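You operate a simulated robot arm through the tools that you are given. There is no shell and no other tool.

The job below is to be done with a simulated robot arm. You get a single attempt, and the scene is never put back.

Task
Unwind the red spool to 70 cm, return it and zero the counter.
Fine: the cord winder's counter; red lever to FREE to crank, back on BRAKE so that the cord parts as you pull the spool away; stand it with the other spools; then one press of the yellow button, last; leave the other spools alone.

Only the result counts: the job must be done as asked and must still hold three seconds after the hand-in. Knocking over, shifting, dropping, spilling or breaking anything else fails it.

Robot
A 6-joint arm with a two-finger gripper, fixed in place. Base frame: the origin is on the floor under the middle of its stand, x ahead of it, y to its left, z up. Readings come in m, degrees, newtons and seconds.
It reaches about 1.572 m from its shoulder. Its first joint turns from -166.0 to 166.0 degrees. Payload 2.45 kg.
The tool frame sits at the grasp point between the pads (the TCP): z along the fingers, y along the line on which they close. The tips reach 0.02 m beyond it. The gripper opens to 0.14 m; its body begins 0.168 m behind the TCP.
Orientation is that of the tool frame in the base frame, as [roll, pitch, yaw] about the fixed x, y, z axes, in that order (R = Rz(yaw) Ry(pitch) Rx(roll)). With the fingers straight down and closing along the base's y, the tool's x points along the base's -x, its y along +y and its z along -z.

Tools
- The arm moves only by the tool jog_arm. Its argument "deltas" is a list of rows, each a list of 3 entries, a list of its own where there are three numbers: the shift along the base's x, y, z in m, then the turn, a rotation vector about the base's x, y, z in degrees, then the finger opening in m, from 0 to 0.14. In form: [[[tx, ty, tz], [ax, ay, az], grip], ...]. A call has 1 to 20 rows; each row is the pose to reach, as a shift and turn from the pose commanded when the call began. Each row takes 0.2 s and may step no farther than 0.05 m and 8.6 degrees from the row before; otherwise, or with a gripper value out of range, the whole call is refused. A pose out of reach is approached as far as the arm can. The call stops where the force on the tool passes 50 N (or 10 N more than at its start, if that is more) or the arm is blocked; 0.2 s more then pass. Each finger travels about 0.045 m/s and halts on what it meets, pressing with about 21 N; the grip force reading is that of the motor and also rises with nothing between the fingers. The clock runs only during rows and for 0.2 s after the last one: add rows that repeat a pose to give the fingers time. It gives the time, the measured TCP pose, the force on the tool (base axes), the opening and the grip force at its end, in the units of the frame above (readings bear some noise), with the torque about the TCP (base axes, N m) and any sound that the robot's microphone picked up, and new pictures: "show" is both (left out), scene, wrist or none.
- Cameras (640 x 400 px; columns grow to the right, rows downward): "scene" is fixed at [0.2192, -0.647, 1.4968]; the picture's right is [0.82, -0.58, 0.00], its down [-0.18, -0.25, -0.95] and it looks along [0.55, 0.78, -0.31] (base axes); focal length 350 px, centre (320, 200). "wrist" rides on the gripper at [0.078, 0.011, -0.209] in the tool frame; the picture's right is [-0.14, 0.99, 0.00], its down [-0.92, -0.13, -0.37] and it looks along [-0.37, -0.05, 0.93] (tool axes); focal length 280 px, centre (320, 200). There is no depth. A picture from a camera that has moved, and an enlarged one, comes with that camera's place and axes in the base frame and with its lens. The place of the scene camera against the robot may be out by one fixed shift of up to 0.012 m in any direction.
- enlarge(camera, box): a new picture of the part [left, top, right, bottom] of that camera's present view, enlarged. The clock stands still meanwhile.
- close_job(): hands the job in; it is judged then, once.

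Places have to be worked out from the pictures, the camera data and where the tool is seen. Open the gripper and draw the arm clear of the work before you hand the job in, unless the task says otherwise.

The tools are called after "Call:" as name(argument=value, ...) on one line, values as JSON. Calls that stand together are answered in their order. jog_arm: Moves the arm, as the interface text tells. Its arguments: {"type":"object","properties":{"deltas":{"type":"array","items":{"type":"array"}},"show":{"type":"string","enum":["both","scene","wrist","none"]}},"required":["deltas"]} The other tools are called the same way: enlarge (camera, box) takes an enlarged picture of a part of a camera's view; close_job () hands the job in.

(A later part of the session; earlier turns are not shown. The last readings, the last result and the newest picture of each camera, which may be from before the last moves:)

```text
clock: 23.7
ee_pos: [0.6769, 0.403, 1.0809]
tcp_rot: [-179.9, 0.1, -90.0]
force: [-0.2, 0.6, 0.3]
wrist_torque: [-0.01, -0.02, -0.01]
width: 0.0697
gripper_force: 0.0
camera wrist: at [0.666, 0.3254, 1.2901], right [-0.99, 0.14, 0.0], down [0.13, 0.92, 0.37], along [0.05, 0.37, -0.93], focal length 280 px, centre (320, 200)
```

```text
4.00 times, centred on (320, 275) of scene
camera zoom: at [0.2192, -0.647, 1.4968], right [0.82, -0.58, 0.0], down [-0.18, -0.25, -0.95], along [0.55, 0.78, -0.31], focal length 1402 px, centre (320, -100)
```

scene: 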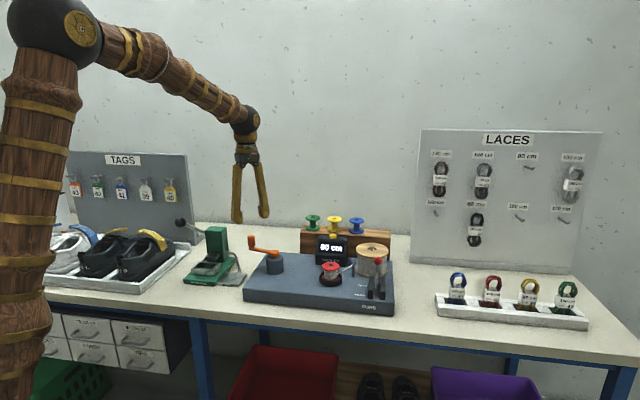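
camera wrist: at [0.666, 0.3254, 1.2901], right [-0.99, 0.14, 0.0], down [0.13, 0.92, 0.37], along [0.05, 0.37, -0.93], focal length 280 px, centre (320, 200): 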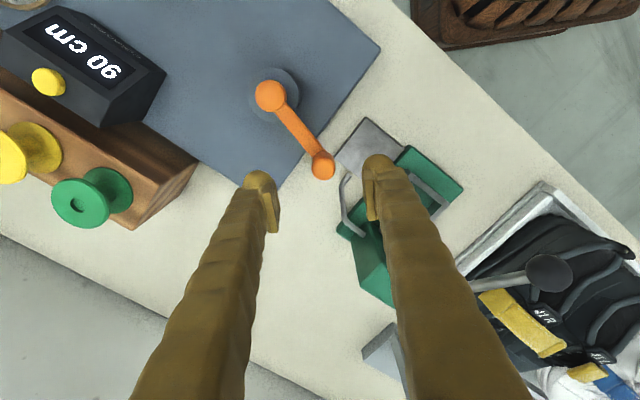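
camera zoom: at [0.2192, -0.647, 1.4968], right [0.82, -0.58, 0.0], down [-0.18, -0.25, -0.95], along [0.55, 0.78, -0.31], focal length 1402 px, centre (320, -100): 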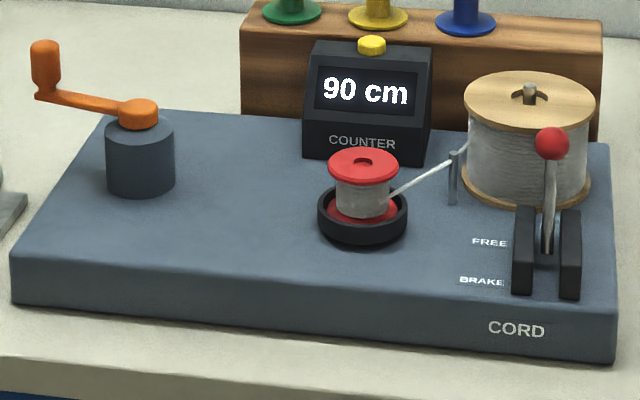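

Fingers now straddle the knob along x. I measure knob (0.6735, 0.4046), hub ≈ (0.722, 0.326); I descend and close to a loose cage (0.028) so the pads push without squeezing.

Call:
jog_arm(deltas=[[[-0.0034, 0.0016, -0.04], [0, 0, 0], 0.06], [[-0.0034, 0.0016, -0.075], [0, 0, 0], 0.06], [[-0.0034, 0.0016, -0.095], [0, 0, 0], 0.06], [[-0.0034, 0.0016, -0.095], [0, 0, 0], 0.045], [[-0.0034, 0.0016, -0.095], [0, 0, 0], 0.035], [[-0.0034, 0.0016, -0.095], [0, 0, 0], 0.028], [[-0.0034, 0.0016, -0.095], [0, 0, 0], 0.028], [[-0.0034, 0.0016, -0.095], [0, 0, 0], 0.028]])

Call:
enlarge(camera="wrist", box=[220, 80, 420, 250])

Call:
enlarge(camera="scene", box=[240, 230, 400, 320])

```text
clock: 25.5
ee_pos: [0.6761, 0.4057, 0.9871]
tcp_rot: [-180.0, 0.0, -90.0]
force: [-1.2, 0.9, 0.1]
wrist_torque: [0.02, 0.01, 0.02]
width: 0.0282
gripper_force: 0.5
camera wrist: at [0.6646, 0.3277, 1.1952], right [-0.99, 0.14, 0.0], down [0.13, 0.92, 0.37], along [0.05, 0.37, -0.93], focal length 280 px, centre (320, 200)
```

scene: 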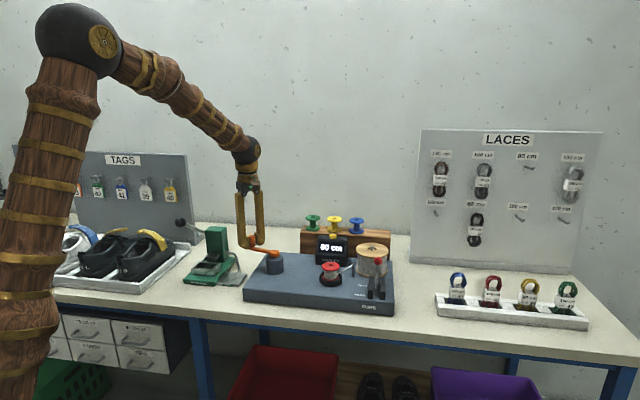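
wrist: 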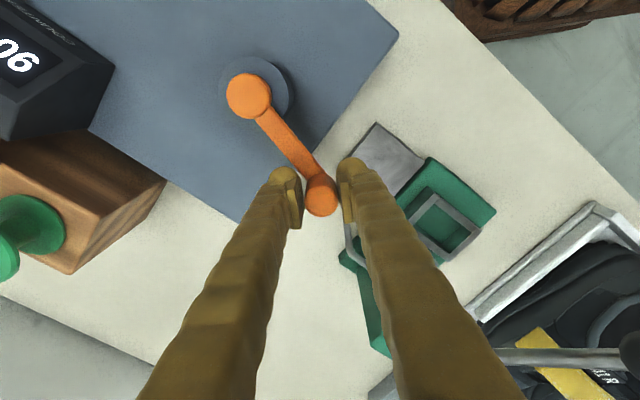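

```text
2.35 times, centred on (320, 165) of wrist
camera zoom: at [0.6646, 0.3277, 1.1952], right [-0.99, 0.14, 0.0], down [0.13, 0.92, 0.37], along [0.05, 0.37, -0.93], focal length 660 px, centre (320, 282)
```

zoom: 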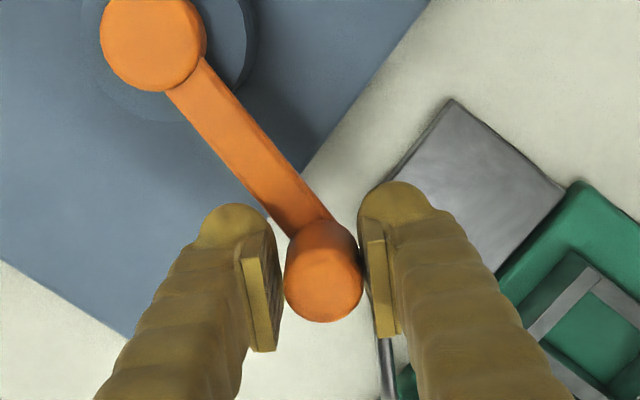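

```text
4.00 times, centred on (320, 275) of scene
camera zoom: at [0.2192, -0.647, 1.4968], right [0.82, -0.58, 0.0], down [-0.18, -0.25, -0.95], along [0.55, 0.78, -0.31], focal length 1402 px, centre (320, -100)
```

zoom: 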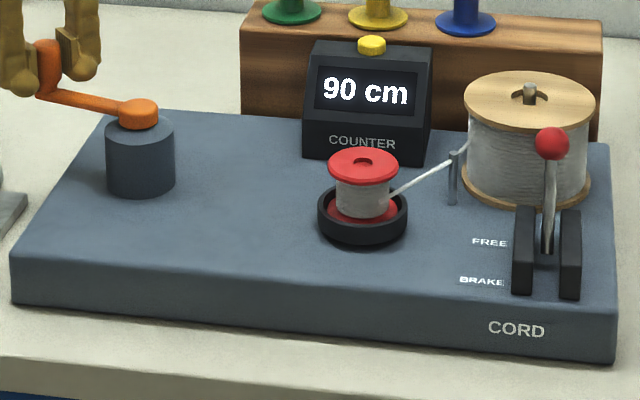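

The knob is caged, touching the pushing finger. I turn clockwise another ~8° to look for the 90→80 change.

Call:
jog_arm(deltas=[[[0.0037, 0.0021, 0], [0, 0, 0], 0.028], [[0.0075, 0.0041, 0], [0, 0, 0], 0.028], [[0.0113, 0.0059, 0], [0, 0, 0], 0.028], [[0.0113, 0.0059, 0], [0, 0, 0], 0.028]], show="none")

Call:
enlarge(camera="scene", box=[240, 230, 400, 320])

Call:
enlarge(camera="wrist", box=[220, 80, 420, 250])

```text
clock: 26.5
ee_pos: [0.6857, 0.4102, 0.9851]
tcp_rot: [179.9, 0.0, -90.0]
force: [-0.1, 0.4, -0.7]
wrist_torque: [0.02, 0.0, 0.02]
width: 0.0282
gripper_force: 0.3
```

```text
4.00 times, centred on (320, 275) of scene
camera zoom: at [0.2192, -0.647, 1.4968], right [0.82, -0.58, 0.0], down [-0.18, -0.25, -0.95], along [0.55, 0.78, -0.31], focal length 1402 px, centre (320, -100)
```

zoom: 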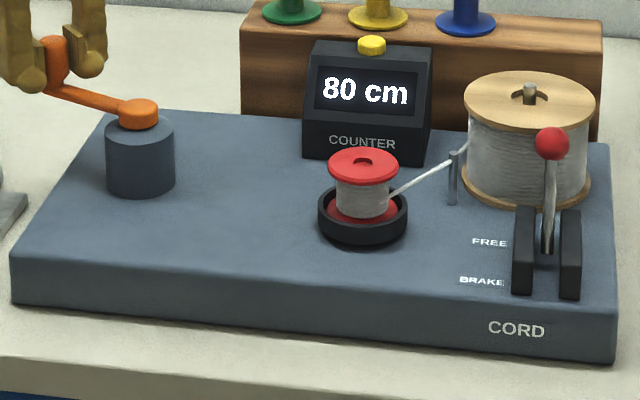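

```text
2.35 times, centred on (320, 165) of wrist
camera zoom: at [0.6736, 0.3325, 1.1941], right [-0.99, 0.14, 0.0], down [0.13, 0.92, 0.37], along [0.05, 0.37, -0.93], focal length 660 px, centre (320, 282)
```

zoom: 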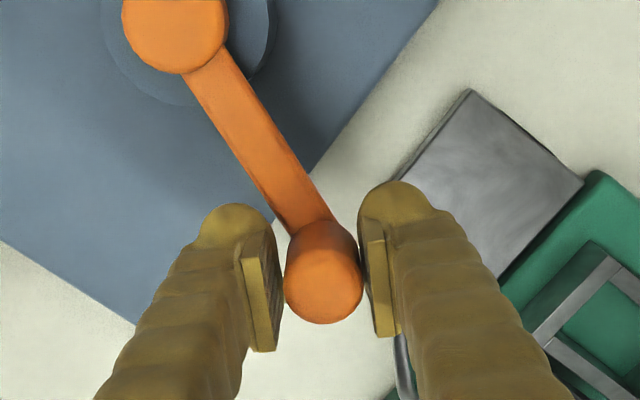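

It reads 80 at about 114°. Data fit roughly 20° per 10 cm with rounding, so 70 should be centred near 85°. I turn to ~100° and read.

Call:
jog_arm(deltas=[[[0.0053, 0.0021, 0], [0, 0, 0], 0.028], [[0.0105, 0.0038, 0], [0, 0, 0], 0.028], [[0.0155, 0.0051, 0], [0, 0, 0], 0.028], [[0.0206, 0.0062, 0], [0, 0, 0], 0.028], [[0.0206, 0.0062, 0], [0, 0, 0], 0.028]], show="none")

Call:
enlarge(camera="scene", box=[240, 230, 400, 320])

Call:
enlarge(camera="wrist", box=[220, 80, 420, 250])

```text
clock: 27.7
ee_pos: [0.7044, 0.417, 0.9839]
tcp_rot: [180.0, 0.0, -90.1]
force: [-1.0, 0.5, -1.0]
wrist_torque: [0.02, -0.03, -0.02]
width: 0.028
gripper_force: 0.2
```

```text
4.00 times, centred on (320, 275) of scene
camera zoom: at [0.2192, -0.647, 1.4968], right [0.82, -0.58, 0.0], down [-0.18, -0.25, -0.95], along [0.55, 0.78, -0.31], focal length 1402 px, centre (320, -100)
```

zoom: 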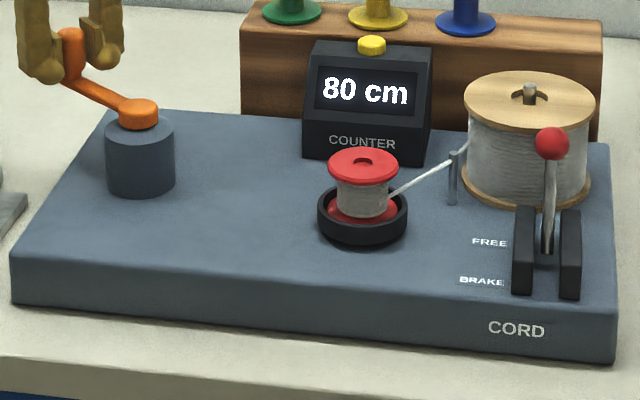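

```text
2.35 times, centred on (320, 165) of wrist
camera zoom: at [0.6936, 0.3392, 1.1942], right [-0.99, 0.14, 0.0], down [0.13, 0.92, 0.37], along [0.05, 0.37, -0.93], focal length 660 px, centre (320, 282)
```

zoom: 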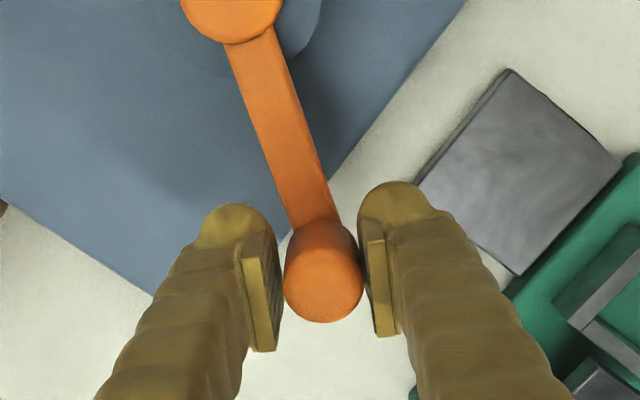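

Still 80 at ~100°, as expected. Next 7° to about 93°, where the 70 should appear.

Call:
jog_arm(deltas=[[[0.0037, 0.0006, 0], [0, 0, 0], 0.028], [[0.0074, 0.001, 0], [0, 0, 0], 0.028], [[0.0111, 0.0013, 0], [0, 0, 0], 0.028], [[0.0111, 0.0013, 0], [0, 0, 0], 0.028]], show="none")

Call:
enlarge(camera="scene", box=[240, 230, 400, 320])

```text
clock: 28.7
ee_pos: [0.7154, 0.4184, 0.9838]
tcp_rot: [-180.0, 0.1, -90.2]
force: [0.0, -0.5, 1.1]
wrist_torque: [0.01, -0.01, -0.01]
width: 0.0281
gripper_force: 0.1
```

```text
4.00 times, centred on (320, 275) of scene
camera zoom: at [0.2192, -0.647, 1.4968], right [0.82, -0.58, 0.0], down [-0.18, -0.25, -0.95], along [0.55, 0.78, -0.31], focal length 1402 px, centre (320, -100)
```

zoom: 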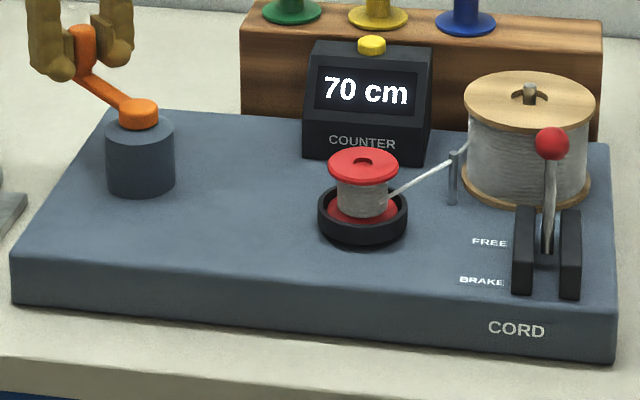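

It reads 70 now, just past the change. I turn ~7° more to sit in the middle of the 70 step and confirm.

Call:
jog_arm(deltas=[[[0.0037, 0.0001, 0], [0, 0, 0], 0.028], [[0.0074, 0.0001, 0], [0, 0, 0], 0.028], [[0.0112, -0.0001, 0], [0, 0, 0], 0.028], [[0.0112, -0.0001, 0], [0, 0, 0], 0.028]])

Call:
enlarge(camera="scene", box=[240, 230, 400, 320])

Call:
enlarge(camera="wrist", box=[220, 60, 420, 250])

```text
clock: 29.7
ee_pos: [0.7272, 0.4186, 0.9856]
tcp_rot: [-180.0, 0.0, -90.2]
force: [0.6, -0.1, 0.0]
wrist_torque: [-0.02, 0.01, 0.03]
width: 0.0281
gripper_force: 0.1
camera wrist: at [0.716, 0.3403, 1.1949], right [-0.99, 0.14, 0.0], down [0.13, 0.92, 0.37], along [0.05, 0.37, -0.93], focal length 280 px, centre (320, 200)
```

scene: 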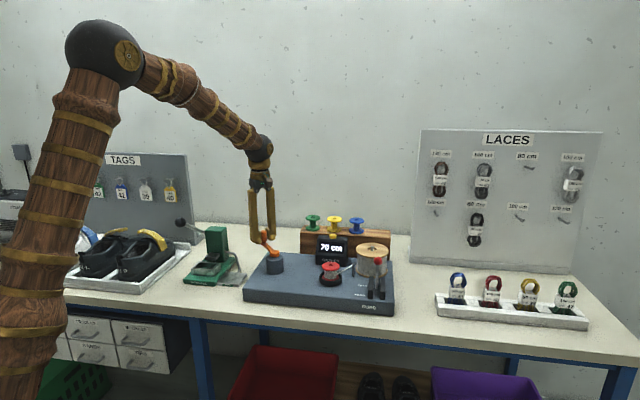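
wrist: 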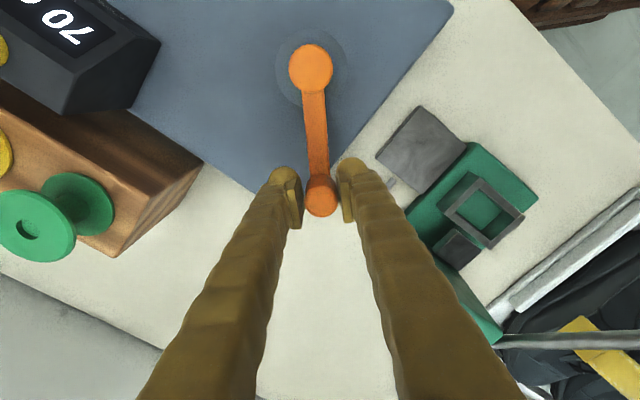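

```text
4.00 times, centred on (320, 275) of scene
camera zoom: at [0.2192, -0.647, 1.4968], right [0.82, -0.58, 0.0], down [-0.18, -0.25, -0.95], along [0.55, 0.78, -0.31], focal length 1402 px, centre (320, -100)
```

zoom: 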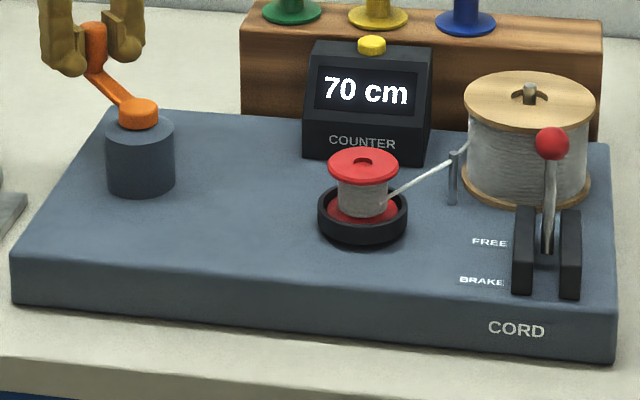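

```text
2.11 times, centred on (320, 155) of wrist
camera zoom: at [0.716, 0.3403, 1.1949], right [-0.99, 0.14, 0.0], down [0.13, 0.92, 0.37], along [0.05, 0.37, -0.93], focal length 590 px, centre (320, 295)
```

zoom: 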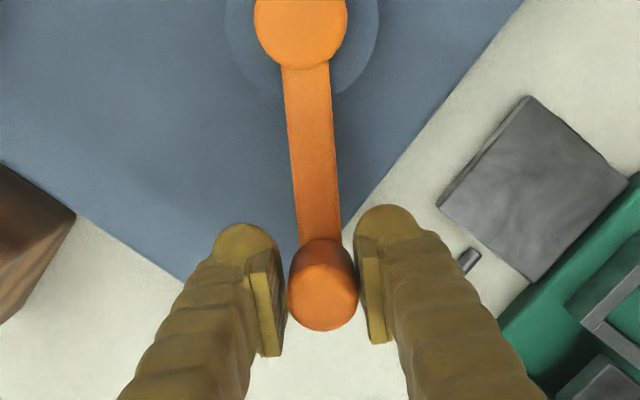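

70 cm with the crank at ≈87°, near the middle of the step. I nudge a hair further, release the knob, lift, and travel over to the lever ball at FREE while turning the gripper back.

Call:
jog_arm(deltas=[[[0.0022, 0, 0], [0, 0, 0], 0.028], [[0.0022, 0, 0], [0, 0, 0], 0.07], [[0.0022, 0, 0], [0, 0, 0], 0.07], [[0.0022, 0, 0], [0, 0, 0], 0.07], [[0.0022, 0, 0.04], [0, 0, 0], 0.07], [[0.0022, 0, 0.08], [0, 0, 0], 0.07], [[0.0022, 0, 0.115], [0, 0, 0], 0.07], [[0.0266, -0.0404, 0.115], [0, 0, -5], 0.07], [[0.0506, -0.0808, 0.115], [0, 0, -10], 0.07], [[0.0747, -0.1212, 0.115], [0, 0, -15], 0.07], [[0.0987, -0.1616, 0.115], [0, 0, -20], 0.07], [[0.1228, -0.2019, 0.115], [0, 0, -25], 0.07], [[0.1468, -0.2423, 0.115], [0, 0, -30], 0.07], [[0.1709, -0.2827, 0.115], [0, 0, -35], 0.07], [[0.1949, -0.3231, 0.115], [0, 0, -40], 0.07], [[0.219, -0.3635, 0.1], [0, 0, -45], 0.07], [[0.219, -0.3635, 0.095], [0, 0, -45], 0.07]])

Call:
enlarge(camera="scene", box=[240, 230, 400, 320])

Call:
enlarge(camera="wrist", box=[240, 60, 440, 220])

```text
clock: 33.3
ee_pos: [0.9466, 0.0566, 1.0808]
tcp_rot: [179.9, 0.0, -135.1]
force: [-0.2, 0.0, -0.3]
wrist_torque: [0.0, -0.01, 0.04]
width: 0.0699
gripper_force: 0.1
camera wrist: at [0.8831, 0.0095, 1.2895], right [-0.6, 0.8, 0.0], down [0.74, 0.56, 0.37], along [0.29, 0.22, -0.93], focal length 280 px, centre (320, 200)
```

scene: 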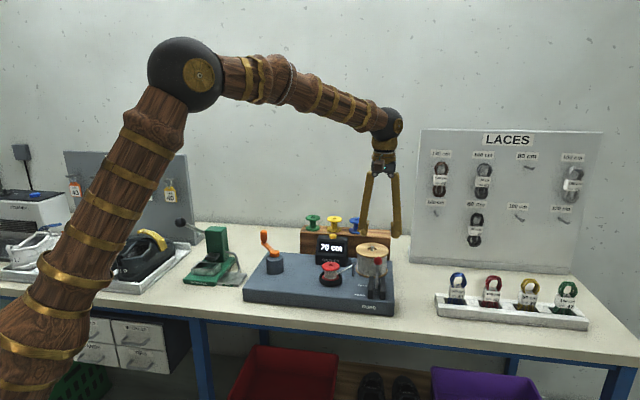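
wrist: 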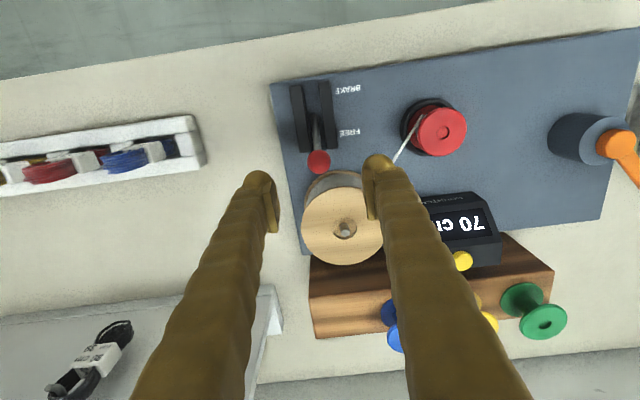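

```text
4.00 times, centred on (320, 275) of scene
camera zoom: at [0.2192, -0.647, 1.4968], right [0.82, -0.58, 0.0], down [-0.18, -0.25, -0.95], along [0.55, 0.78, -0.31], focal length 1402 px, centre (320, -100)
```

zoom: 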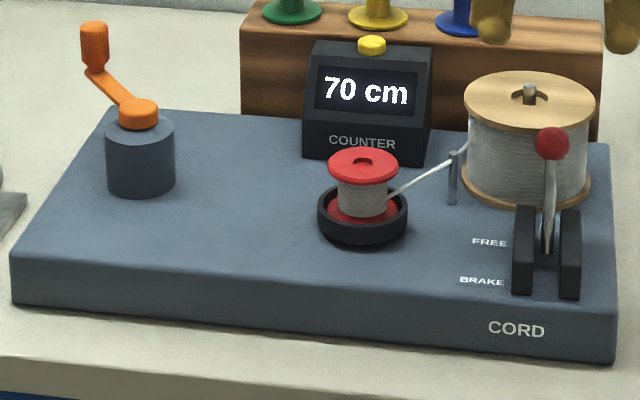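

```text
2.50 times, centred on (340, 140) of wrist
camera zoom: at [0.8831, 0.0095, 1.2895], right [-0.6, 0.8, 0.0], down [0.74, 0.56, 0.37], along [0.29, 0.22, -0.93], focal length 701 px, centre (270, 350)
```

zoom: 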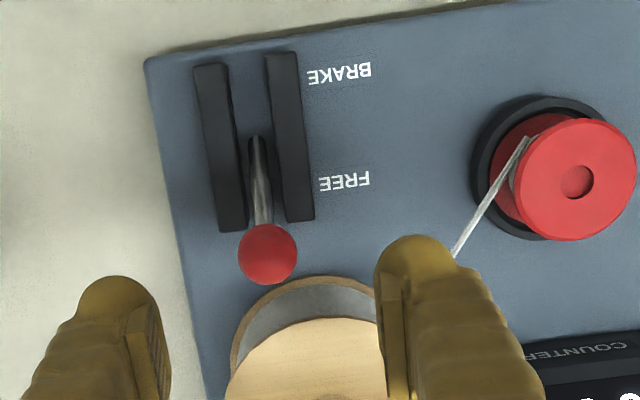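

Counter holds at 70 and the ball is at (0.946, 0.055). I descend and grip it again.

Call:
jog_arm(deltas=[[[-0.0004, -0.0013, -0.035], [0, 0, 0], 0.07], [[-0.0004, -0.0013, -0.07], [0, 0, 0], 0.07], [[-0.0004, -0.0013, -0.09], [0, 0, 0], 0.07], [[-0.0004, -0.0013, -0.105], [0, 0, 0], 0.07], [[-0.0004, -0.0013, -0.105], [0, 0, 0], 0.05], [[-0.0004, -0.0013, -0.105], [0, 0, 0], 0.03], [[-0.0004, -0.0013, -0.105], [0, 0, 0], 0.015], [[-0.0004, -0.0013, -0.105], [0, 0, 0], 0.015], [[-0.0004, -0.0013, -0.105], [0, 0, 0], 0.015]])

Call:
enlarge(camera="wrist", box=[240, 100, 400, 260])

```text
clock: 35.3
ee_pos: [0.9455, 0.0553, 0.9755]
tcp_rot: [179.9, -0.1, -135.1]
force: [14.3, -13.5, -4.2]
wrist_torque: [0.12, -0.15, 0.02]
width: 0.0235
gripper_force: 43.7
camera wrist: at [0.8824, 0.0078, 1.1849], right [-0.6, 0.8, 0.0], down [0.74, 0.56, 0.37], along [0.29, 0.22, -0.93], focal length 280 px, centre (320, 200)
```

scene: 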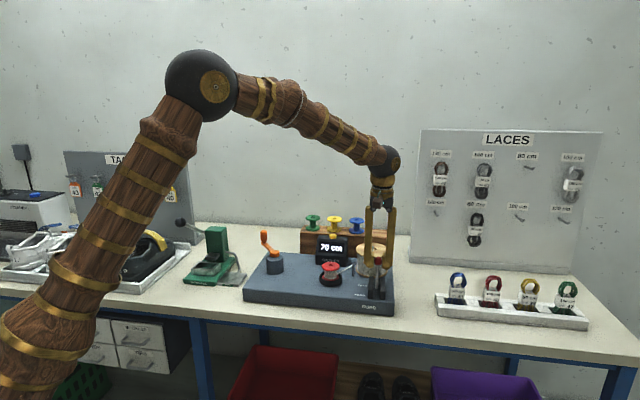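
wrist: 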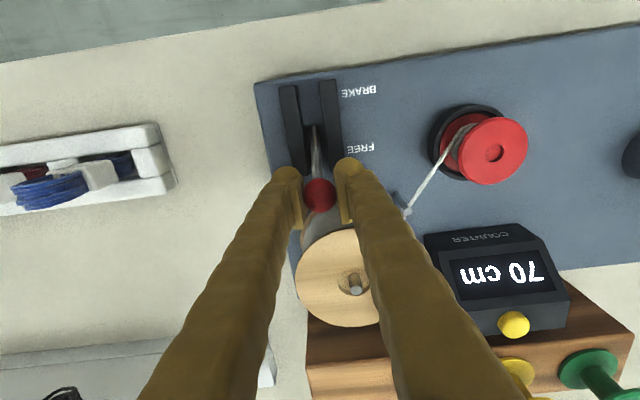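

```text
2.50 times, centred on (320, 180) of wrist
camera zoom: at [0.8824, 0.0078, 1.1849], right [-0.6, 0.8, 0.0], down [0.74, 0.56, 0.37], along [0.29, 0.22, -0.93], focal length 701 px, centre (320, 250)
```

zoom: 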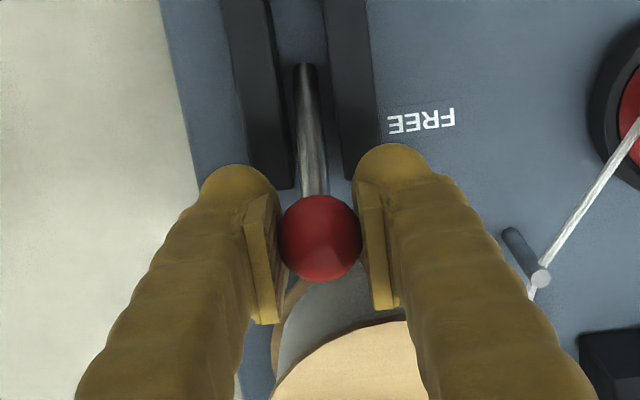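

Ball is centred in the grip. I carry it along the arc back to BRAKE, slightly past the end stop.

Call:
jog_arm(deltas=[[[0.0006, -0.0006, 0], [0, 0, 0], 0.015], [[-0.0065, -0.0077, 0.0044], [0, 0, 0], 0.015], [[-0.0171, -0.0183, 0.0087], [0, 0, 0], 0.015], [[-0.0305, -0.0317, 0.0107], [0, 0, 0], 0.015], [[-0.0432, -0.0444, 0.0091], [0, 0, 0], 0.015], [[-0.0546, -0.0558, 0.0048], [0, 0, 0], 0.015], [[-0.062, -0.0632, 0.0005], [0, 0, 0], 0.015], [[-0.0641, -0.0653, -0.0005], [0, 0, 0], 0.015], [[-0.0641, -0.0653, -0.0005], [0, 0, 0], 0.015]])

Call:
enlarge(camera="wrist", box=[240, 100, 400, 260])

Call:
enlarge(camera="scene", box=[240, 230, 400, 320])

```text
clock: 37.3
ee_pos: [0.8801, -0.0107, 0.9747]
tcp_rot: [179.8, 0.0, -135.0]
force: [-8.0, 5.0, 5.2]
wrist_torque: [0.08, -0.11, 0.16]
width: 0.0234
gripper_force: 45.3
stopped in row 9: the force on the tool passed its limit at 51 N (the readings are from after the stop); the commanded pose is now the measured one
camera wrist: at [0.8177, -0.058, 1.1848], right [-0.6, 0.8, 0.0], down [0.74, 0.56, 0.37], along [0.29, 0.22, -0.93], focal length 280 px, centre (320, 200)
```

scene: 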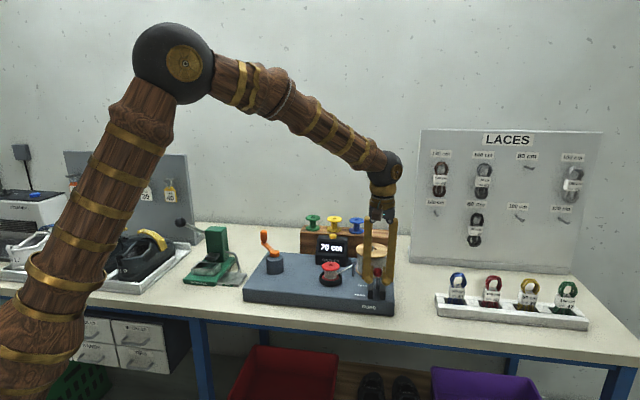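
wrist: 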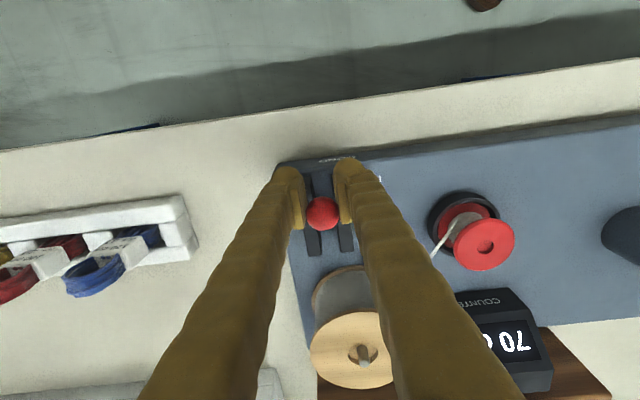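

```text
2.50 times, centred on (320, 180) of wrist
camera zoom: at [0.8177, -0.058, 1.1848], right [-0.6, 0.8, 0.0], down [0.74, 0.56, 0.37], along [0.29, 0.22, -0.93], focal length 701 px, centre (320, 250)
```

zoom: 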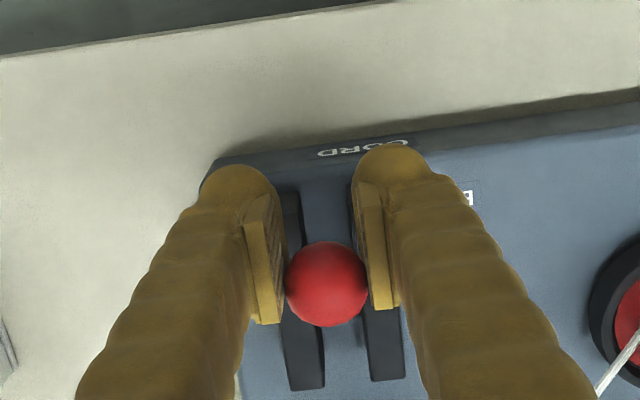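

```text
4.00 times, centred on (320, 275) of scene
camera zoom: at [0.2192, -0.647, 1.4968], right [0.82, -0.58, 0.0], down [-0.18, -0.25, -0.95], along [0.55, 0.78, -0.31], focal length 1402 px, centre (320, -100)
```

zoom: 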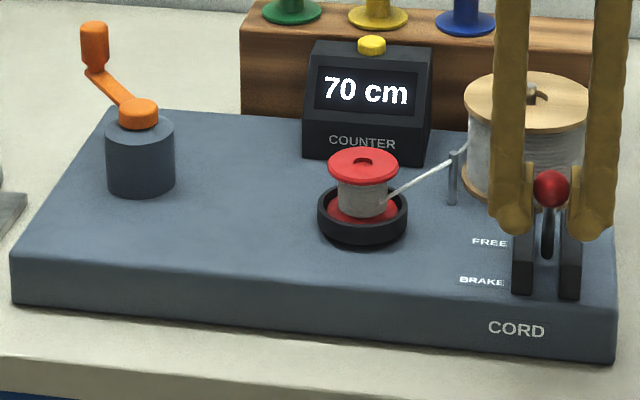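

The ball slipped in the pads and looks only ~80% of the way to BRAKE. I release, lift and check where the lever settles.

Call:
jog_arm(deltas=[[[0, 0, 0], [0, 0, 0], 0.06], [[0, 0, 0], [0, 0, 0], 0.06], [[0, 0, 0], [0, 0, 0], 0.06], [[0, 0, 0.03], [0, 0, 0], 0.06], [[0, 0, 0.07], [0, 0, 0], 0.06], [[0, 0, 0.11], [0, 0, 0], 0.06], [[0, 0, 0.11], [0, 0, 0], 0.06]])

Call:
enlarge(camera="wrist", box=[240, 100, 440, 240])

Call:
enlarge(camera="scene", box=[330, 240, 410, 320])

```text
clock: 38.9
ee_pos: [0.8793, -0.0094, 1.0825]
tcp_rot: [179.9, -0.1, -134.9]
force: [0.4, 0.2, -0.5]
wrist_torque: [0.01, 0.0, 0.03]
width: 0.06
gripper_force: 0.1
camera wrist: at [0.818, -0.0576, 1.2921], right [-0.6, 0.8, 0.0], down [0.74, 0.56, 0.37], along [0.29, 0.22, -0.93], focal length 280 px, centre (320, 200)
```

scene: 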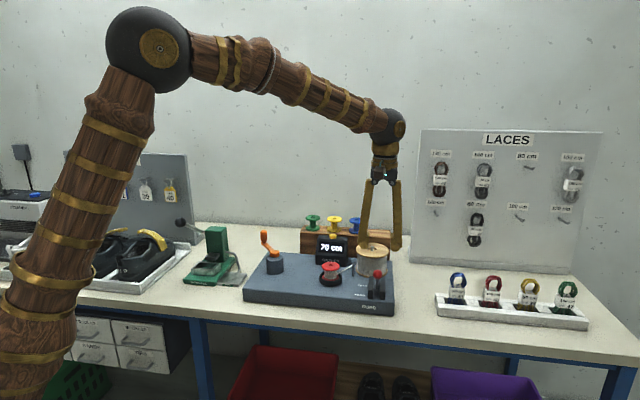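
wrist: 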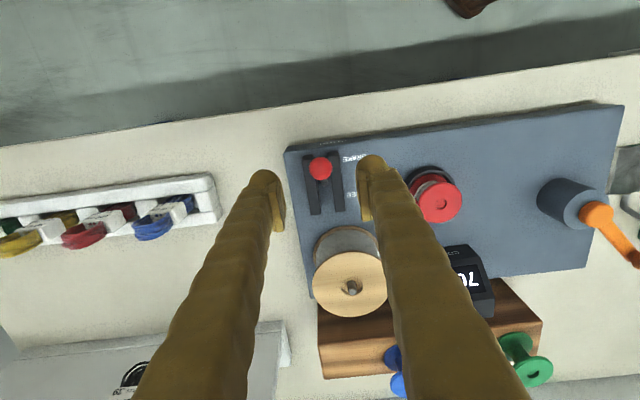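

```text
2.86 times, centred on (340, 170) of wrist
camera zoom: at [0.818, -0.0576, 1.2921], right [-0.6, 0.8, 0.0], down [0.74, 0.56, 0.37], along [0.29, 0.22, -0.93], focal length 801 px, centre (263, 286)
```

zoom: 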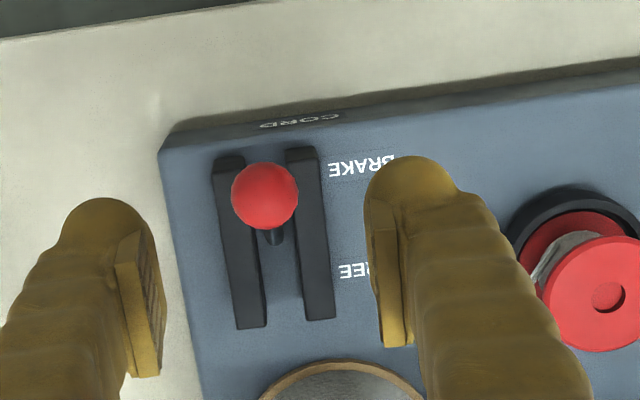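

```text
5.00 times, centred on (370, 280) of scene
camera zoom: at [0.2192, -0.647, 1.4968], right [0.82, -0.58, 0.0], down [-0.18, -0.25, -0.95], along [0.55, 0.78, -0.31], focal length 1752 px, centre (70, -200)
```

zoom: 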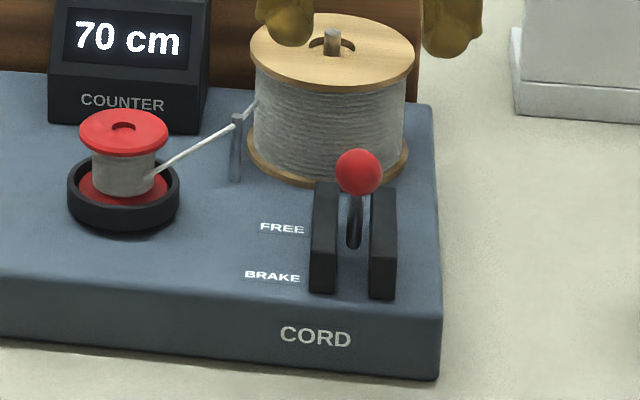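

After release the lever settled exactly where it was at the start: BRAKE (same pixel position in the scene view), and the counter holds 70. Now I go above the red spool, turning the gripper so the fingers will close front-to-back (along v), clear of the cord that leaves to the right.

Call:
jog_arm(deltas=[[[-0.004, 0.0152, 0.01], [0, 0, -8.2], 0.08], [[-0.0078, 0.0304, 0.01], [0, 0, -16.4], 0.08], [[-0.0116, 0.0457, 0.01], [0, 0, -24.6], 0.08], [[-0.0155, 0.0609, 0.01], [0, 0, -32.8], 0.08], [[-0.0194, 0.0761, 0.01], [0, 0, -41], 0.08], [[-0.0233, 0.0913, 0.01], [0, 0, -49.2], 0.08], [[-0.0272, 0.1065, 0.01], [0, 0, -57.4], 0.08], [[-0.0311, 0.1217, 0.0], [0, 0, -65.6], 0.08], [[-0.035, 0.137, -0.01], [0, 0, -73.8], 0.08], [[-0.0388, 0.1522, -0.02], [0, 0, -82], 0.08], [[-0.0427, 0.1674, -0.03], [0, 0, -90], 0.08], [[-0.0427, 0.1674, -0.03], [0, 0, -90], 0.08]])

Call:
enlarge(camera="wrist", box=[220, 80, 420, 240])

Call:
enlarge(camera="scene", box=[290, 205, 400, 305])

```text
clock: 41.5
ee_pos: [0.8396, 0.1563, 1.0574]
tcp_rot: [180.0, 0.0, 134.9]
force: [-0.5, -0.4, 0.8]
wrist_torque: [-0.02, 0.05, -0.03]
width: 0.08
gripper_force: 0.0
camera wrist: at [0.7902, 0.2193, 1.2658], right [0.8, 0.6, 0.0], down [0.56, -0.74, 0.37], along [0.22, -0.29, -0.93], focal length 280 px, centre (320, 200)
```

scene: 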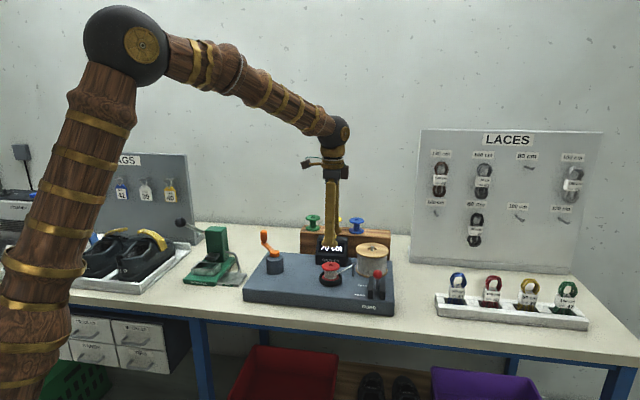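
wrist: 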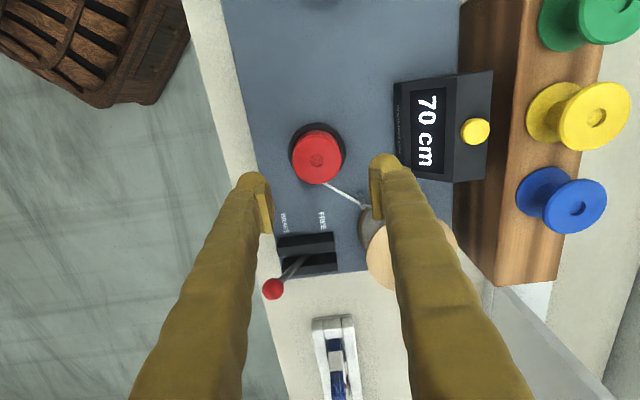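

```text
2.50 times, centred on (320, 160) of wrist
camera zoom: at [0.7902, 0.2193, 1.2658], right [0.8, 0.6, 0.0], down [0.56, -0.74, 0.37], along [0.22, -0.29, -0.93], focal length 701 px, centre (320, 300)
```

zoom: 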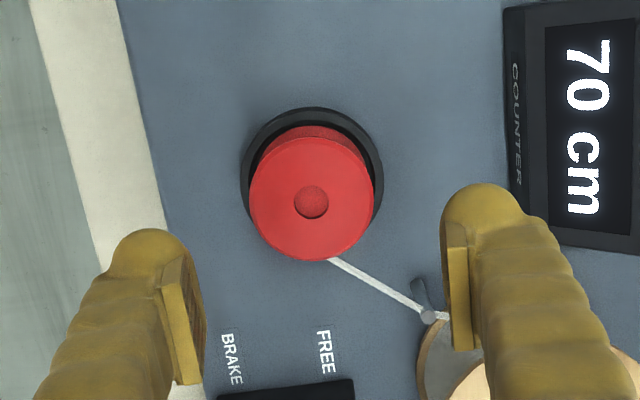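

```text
4.00 times, centred on (345, 255) of scene
camera zoom: at [0.2192, -0.647, 1.4968], right [0.82, -0.58, 0.0], down [-0.18, -0.25, -0.95], along [0.55, 0.78, -0.31], focal length 1402 px, centre (220, -20)
```

zoom: 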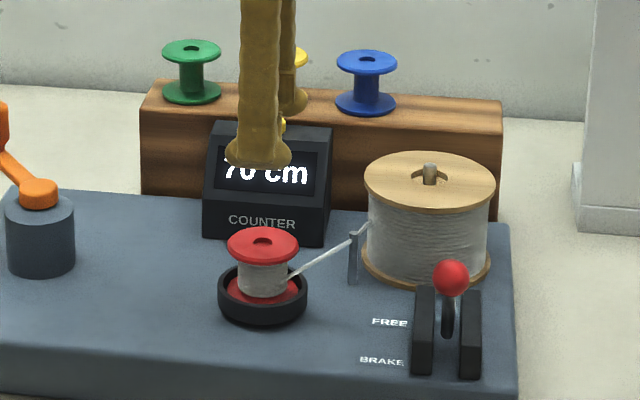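

Triangulated again: red spool top centre at (0.834, 0.155, 0.946), diameter ≈ 0.058; cord leaves well away from where the fingers will be. I descend with fingers open around the top flange and check before closing.

Call:
jog_arm(deltas=[[[-0.003, -0.001, -0.02], [0, 0, 0], 0.08], [[-0.0056, -0.0017, -0.05], [0, 0, 0], 0.08], [[-0.0056, -0.0017, -0.075], [0, 0, 0], 0.08], [[-0.0056, -0.0017, -0.095], [0, 0, 0], 0.08], [[-0.0056, -0.0017, -0.113], [0, 0, 0], 0.08], [[-0.0056, -0.0017, -0.113], [0, 0, 0], 0.08]])

Call:
enlarge(camera="wrist", box=[240, 120, 400, 260])

Call:
enlarge(camera="scene", box=[290, 225, 370, 295])

```text
clock: 42.9
ee_pos: [0.8326, 0.1548, 0.9423]
tcp_rot: [179.8, -0.1, 135.0]
force: [-0.3, -0.9, -0.7]
wrist_torque: [0.02, -0.03, -0.01]
width: 0.08
gripper_force: 0.1
camera wrist: at [0.7844, 0.2177, 1.1517], right [0.8, 0.6, 0.0], down [0.56, -0.74, 0.37], along [0.22, -0.29, -0.93], focal length 280 px, centre (320, 200)
```

scene: 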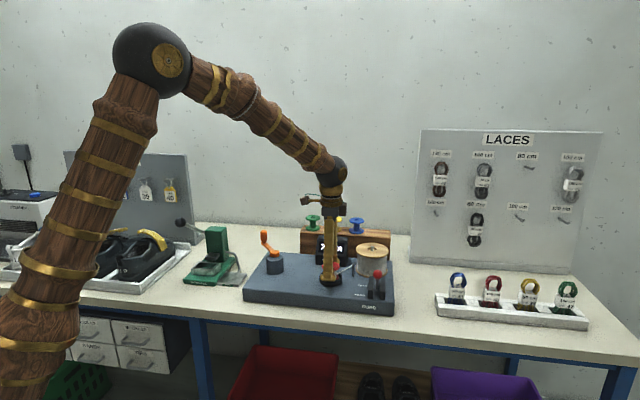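
wrist: 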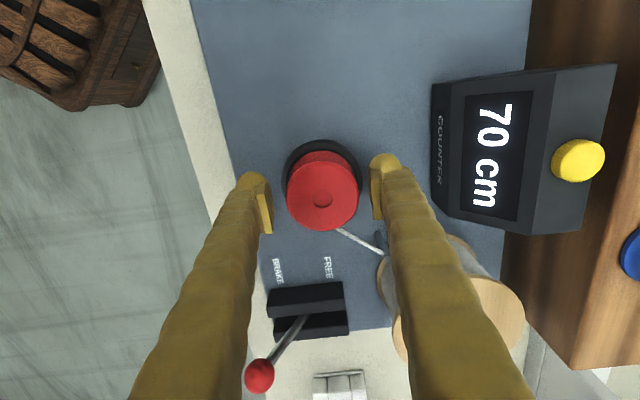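

```text
2.86 times, centred on (320, 190) of wrist
camera zoom: at [0.7844, 0.2177, 1.1517], right [0.8, 0.6, 0.0], down [0.56, -0.74, 0.37], along [0.22, -0.29, -0.93], focal length 801 px, centre (320, 229)
```

zoom: 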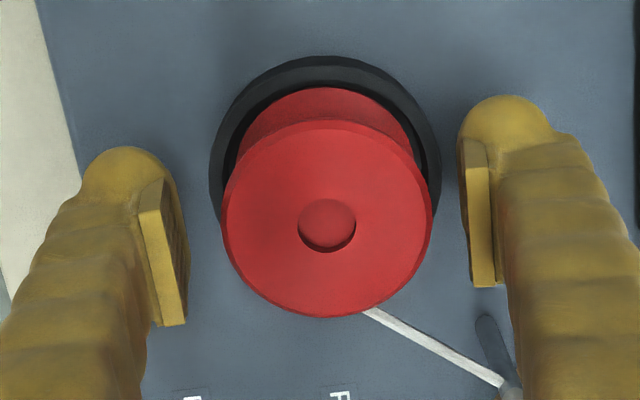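

```text
5.71 times, centred on (330, 260) of scene
camera zoom: at [0.2192, -0.647, 1.4968], right [0.82, -0.58, 0.0], down [-0.18, -0.25, -0.95], along [0.55, 0.78, -0.31], focal length 2002 px, centre (263, -143)
```

zoom: 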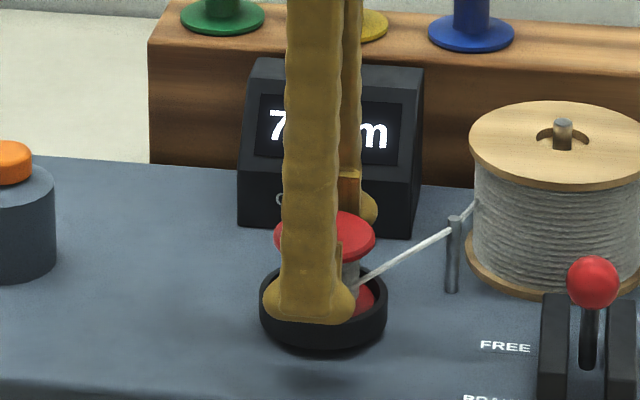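

The spool sits ~2 mm off in x from the TCP, tips are above the cup rim (≈0.906). I correct and close on the flange.

Call:
jog_arm(deltas=[[[0.0022, 0, 0], [0, 0, 0], 0.08], [[0.0022, 0, 0], [0, 0, 0], 0.066], [[0.0022, 0, 0], [0, 0, 0], 0.055], [[0.0022, 0, 0], [0, 0, 0], 0.045], [[0.0022, 0, 0], [0, 0, 0], 0.04], [[0.0022, 0, 0], [0, 0, 0], 0.04]])

Call:
enlarge(camera="wrist", box=[240, 120, 400, 260])

```text
clock: 44.3
ee_pos: [0.8346, 0.1547, 0.9419]
tcp_rot: [179.8, 0.0, 135.0]
force: [0.8, -0.4, 0.6]
wrist_torque: [0.01, 0.0, -0.02]
width: 0.0567
gripper_force: 21.2
camera wrist: at [0.7862, 0.2179, 1.1519], right [0.8, 0.6, 0.0], down [0.56, -0.74, 0.37], along [0.22, -0.29, -0.93], focal length 280 px, centre (320, 200)
```

scene: 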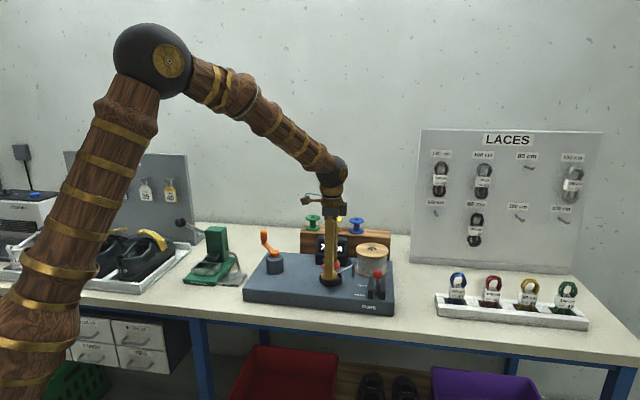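
wrist: 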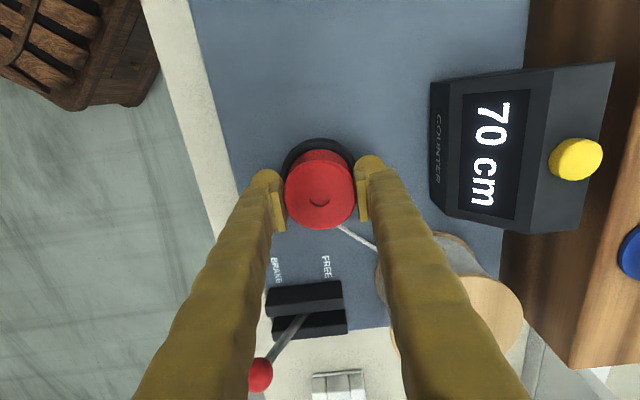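

```text
2.86 times, centred on (320, 190) of wrist
camera zoom: at [0.7862, 0.2179, 1.1519], right [0.8, 0.6, 0.0], down [0.56, -0.74, 0.37], along [0.22, -0.29, -0.93], focal length 801 px, centre (320, 229)
```

zoom: 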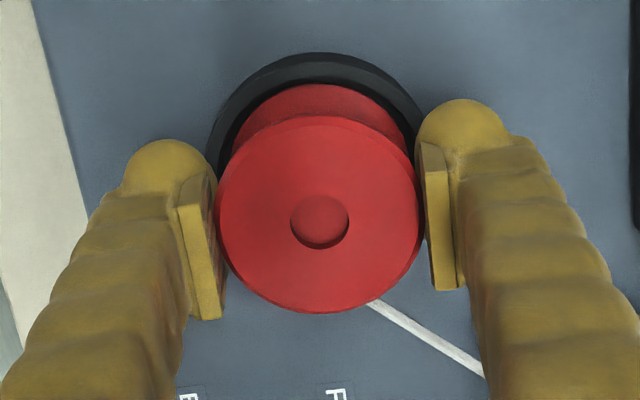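

Grip is solid on the flange (0.0567). I tighten the grip command and lift straight up; with the brake on the cord should part.

Call:
jog_arm(deltas=[[[0, 0, 0], [0, 0, 0], 0.03], [[0, 0, 0.008], [0, 0, 0], 0.03], [[0, 0, 0.016], [0, 0, 0], 0.03], [[0, 0, 0.026], [0, 0, 0], 0.03], [[0, 0, 0.038], [0, 0, 0], 0.03], [[0, 0, 0.05], [0, 0, 0], 0.03], [[0, 0, 0.06], [0, 0, 0], 0.03]])

Call:
enlarge(camera="wrist", box=[240, 120, 400, 260])

Call:
enlarge(camera="scene", box=[290, 205, 400, 295])

```text
clock: 45.9
ee_pos: [0.8353, 0.154, 1.0015]
tcp_rot: [179.9, -0.1, 135.1]
force: [2.7, -0.2, -2.6]
wrist_torque: [-0.06, -0.07, 0.0]
width: 0.0565
gripper_force: 21.4
camera wrist: at [0.7876, 0.2176, 1.2117], right [0.8, 0.6, 0.0], down [0.56, -0.74, 0.37], along [0.22, -0.29, -0.93], focal length 280 px, centre (320, 200)
```

scene: 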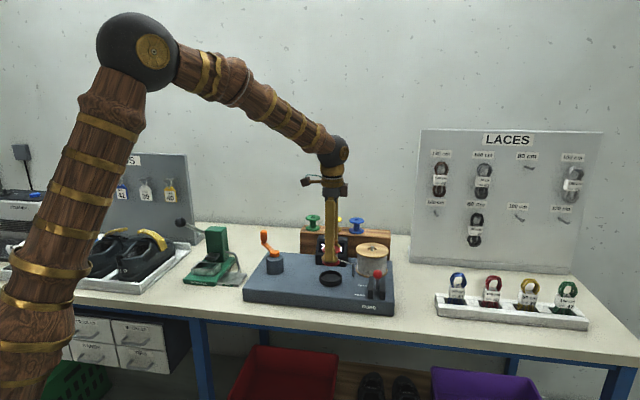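
wrist: 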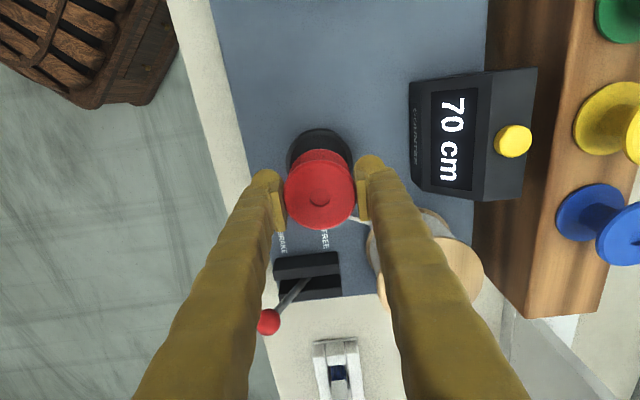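

```text
2.86 times, centred on (320, 190) of wrist
camera zoom: at [0.7876, 0.2176, 1.2117], right [0.8, 0.6, 0.0], down [0.56, -0.74, 0.37], along [0.22, -0.29, -0.93], focal length 801 px, centre (320, 229)
```

zoom: 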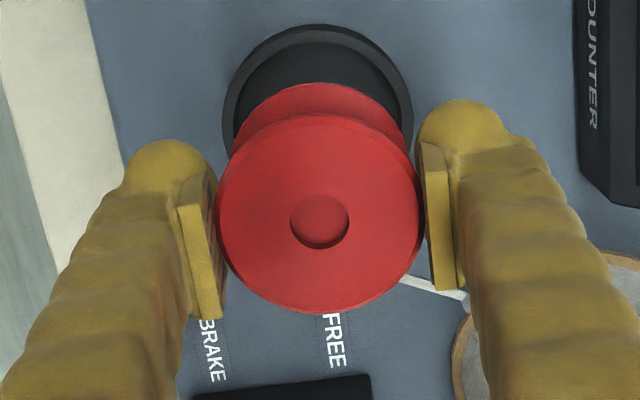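

```text
4.44 times, centred on (345, 250) of scene
camera zoom: at [0.2192, -0.647, 1.4968], right [0.82, -0.58, 0.0], down [-0.18, -0.25, -0.95], along [0.55, 0.78, -0.31], focal length 1557 px, centre (209, -22)
```

zoom: 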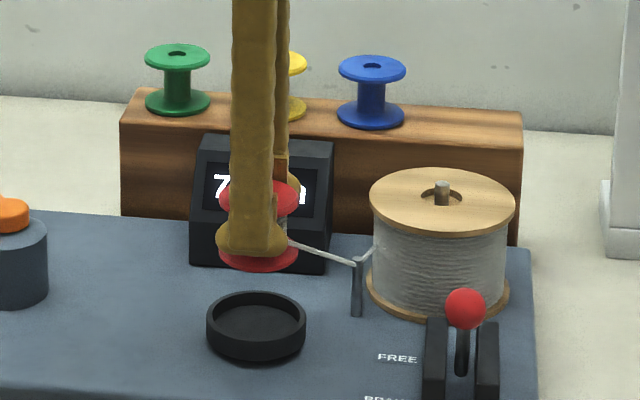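

The spool is out of its cup, level, with the cord still attached and taut. I keep lifting slowly to part it.

Call:
jog_arm(deltas=[[[0, 0, 0.01], [0, 0, 0], 0.03], [[0, 0, 0.02], [0, 0, 0], 0.03], [[0, 0, 0.03], [0, 0, 0], 0.03], [[0, 0, 0.04], [0, 0, 0], 0.03], [[0, 0, 0.05], [0, 0, 0], 0.03], [[0, 0, 0.06], [0, 0, 0], 0.03], [[0, 0, 0.07], [0, 0, 0], 0.03]])

Call:
enlarge(camera="scene", box=[290, 205, 400, 295])

Call:
enlarge(camera="wrist", box=[240, 120, 400, 260])

```text
clock: 47.5
ee_pos: [0.8347, 0.1539, 1.07]
tcp_rot: [179.9, 0.0, 135.0]
force: [-0.7, -0.6, 0.4]
wrist_torque: [0.03, -0.02, 0.03]
width: 0.0565
gripper_force: 21.3
camera wrist: at [0.7856, 0.2172, 1.2815], right [0.8, 0.6, 0.0], down [0.56, -0.74, 0.37], along [0.22, -0.29, -0.93], focal length 280 px, centre (320, 200)
```

scene: 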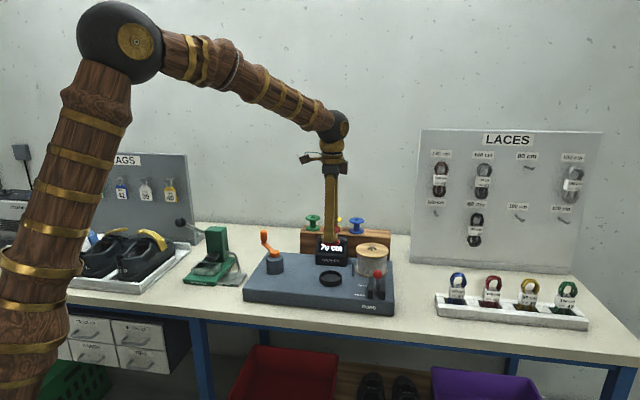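
wrist: 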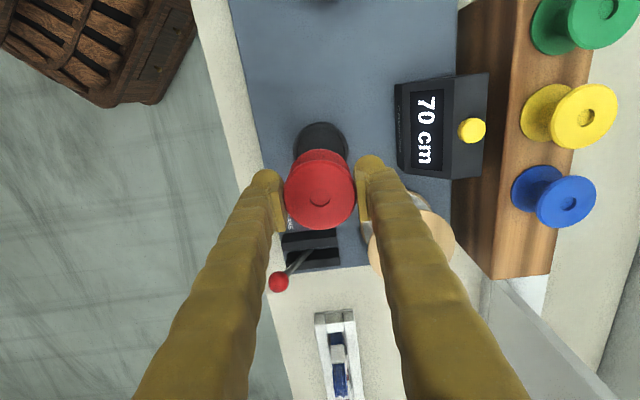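

```text
4.44 times, centred on (345, 250) of scene
camera zoom: at [0.2192, -0.647, 1.4968], right [0.82, -0.58, 0.0], down [-0.18, -0.25, -0.95], along [0.55, 0.78, -0.31], focal length 1557 px, centre (209, -22)
```

zoom: 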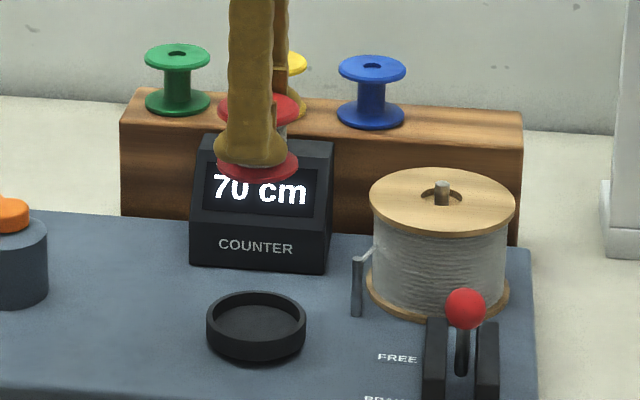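

```text
2.86 times, centred on (320, 190) of wrist
camera zoom: at [0.7856, 0.2172, 1.2815], right [0.8, 0.6, 0.0], down [0.56, -0.74, 0.37], along [0.22, -0.29, -0.93], focal length 801 px, centre (320, 229)
```

zoom: 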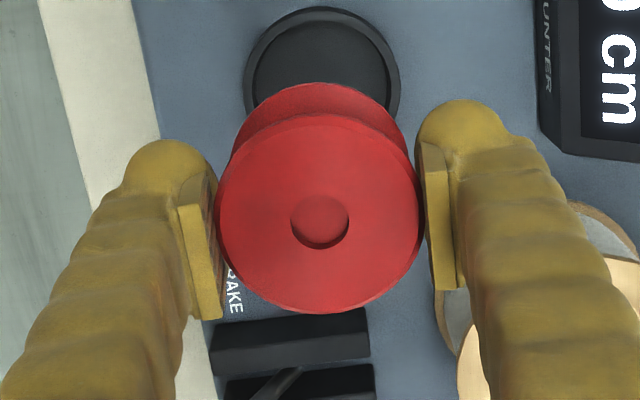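

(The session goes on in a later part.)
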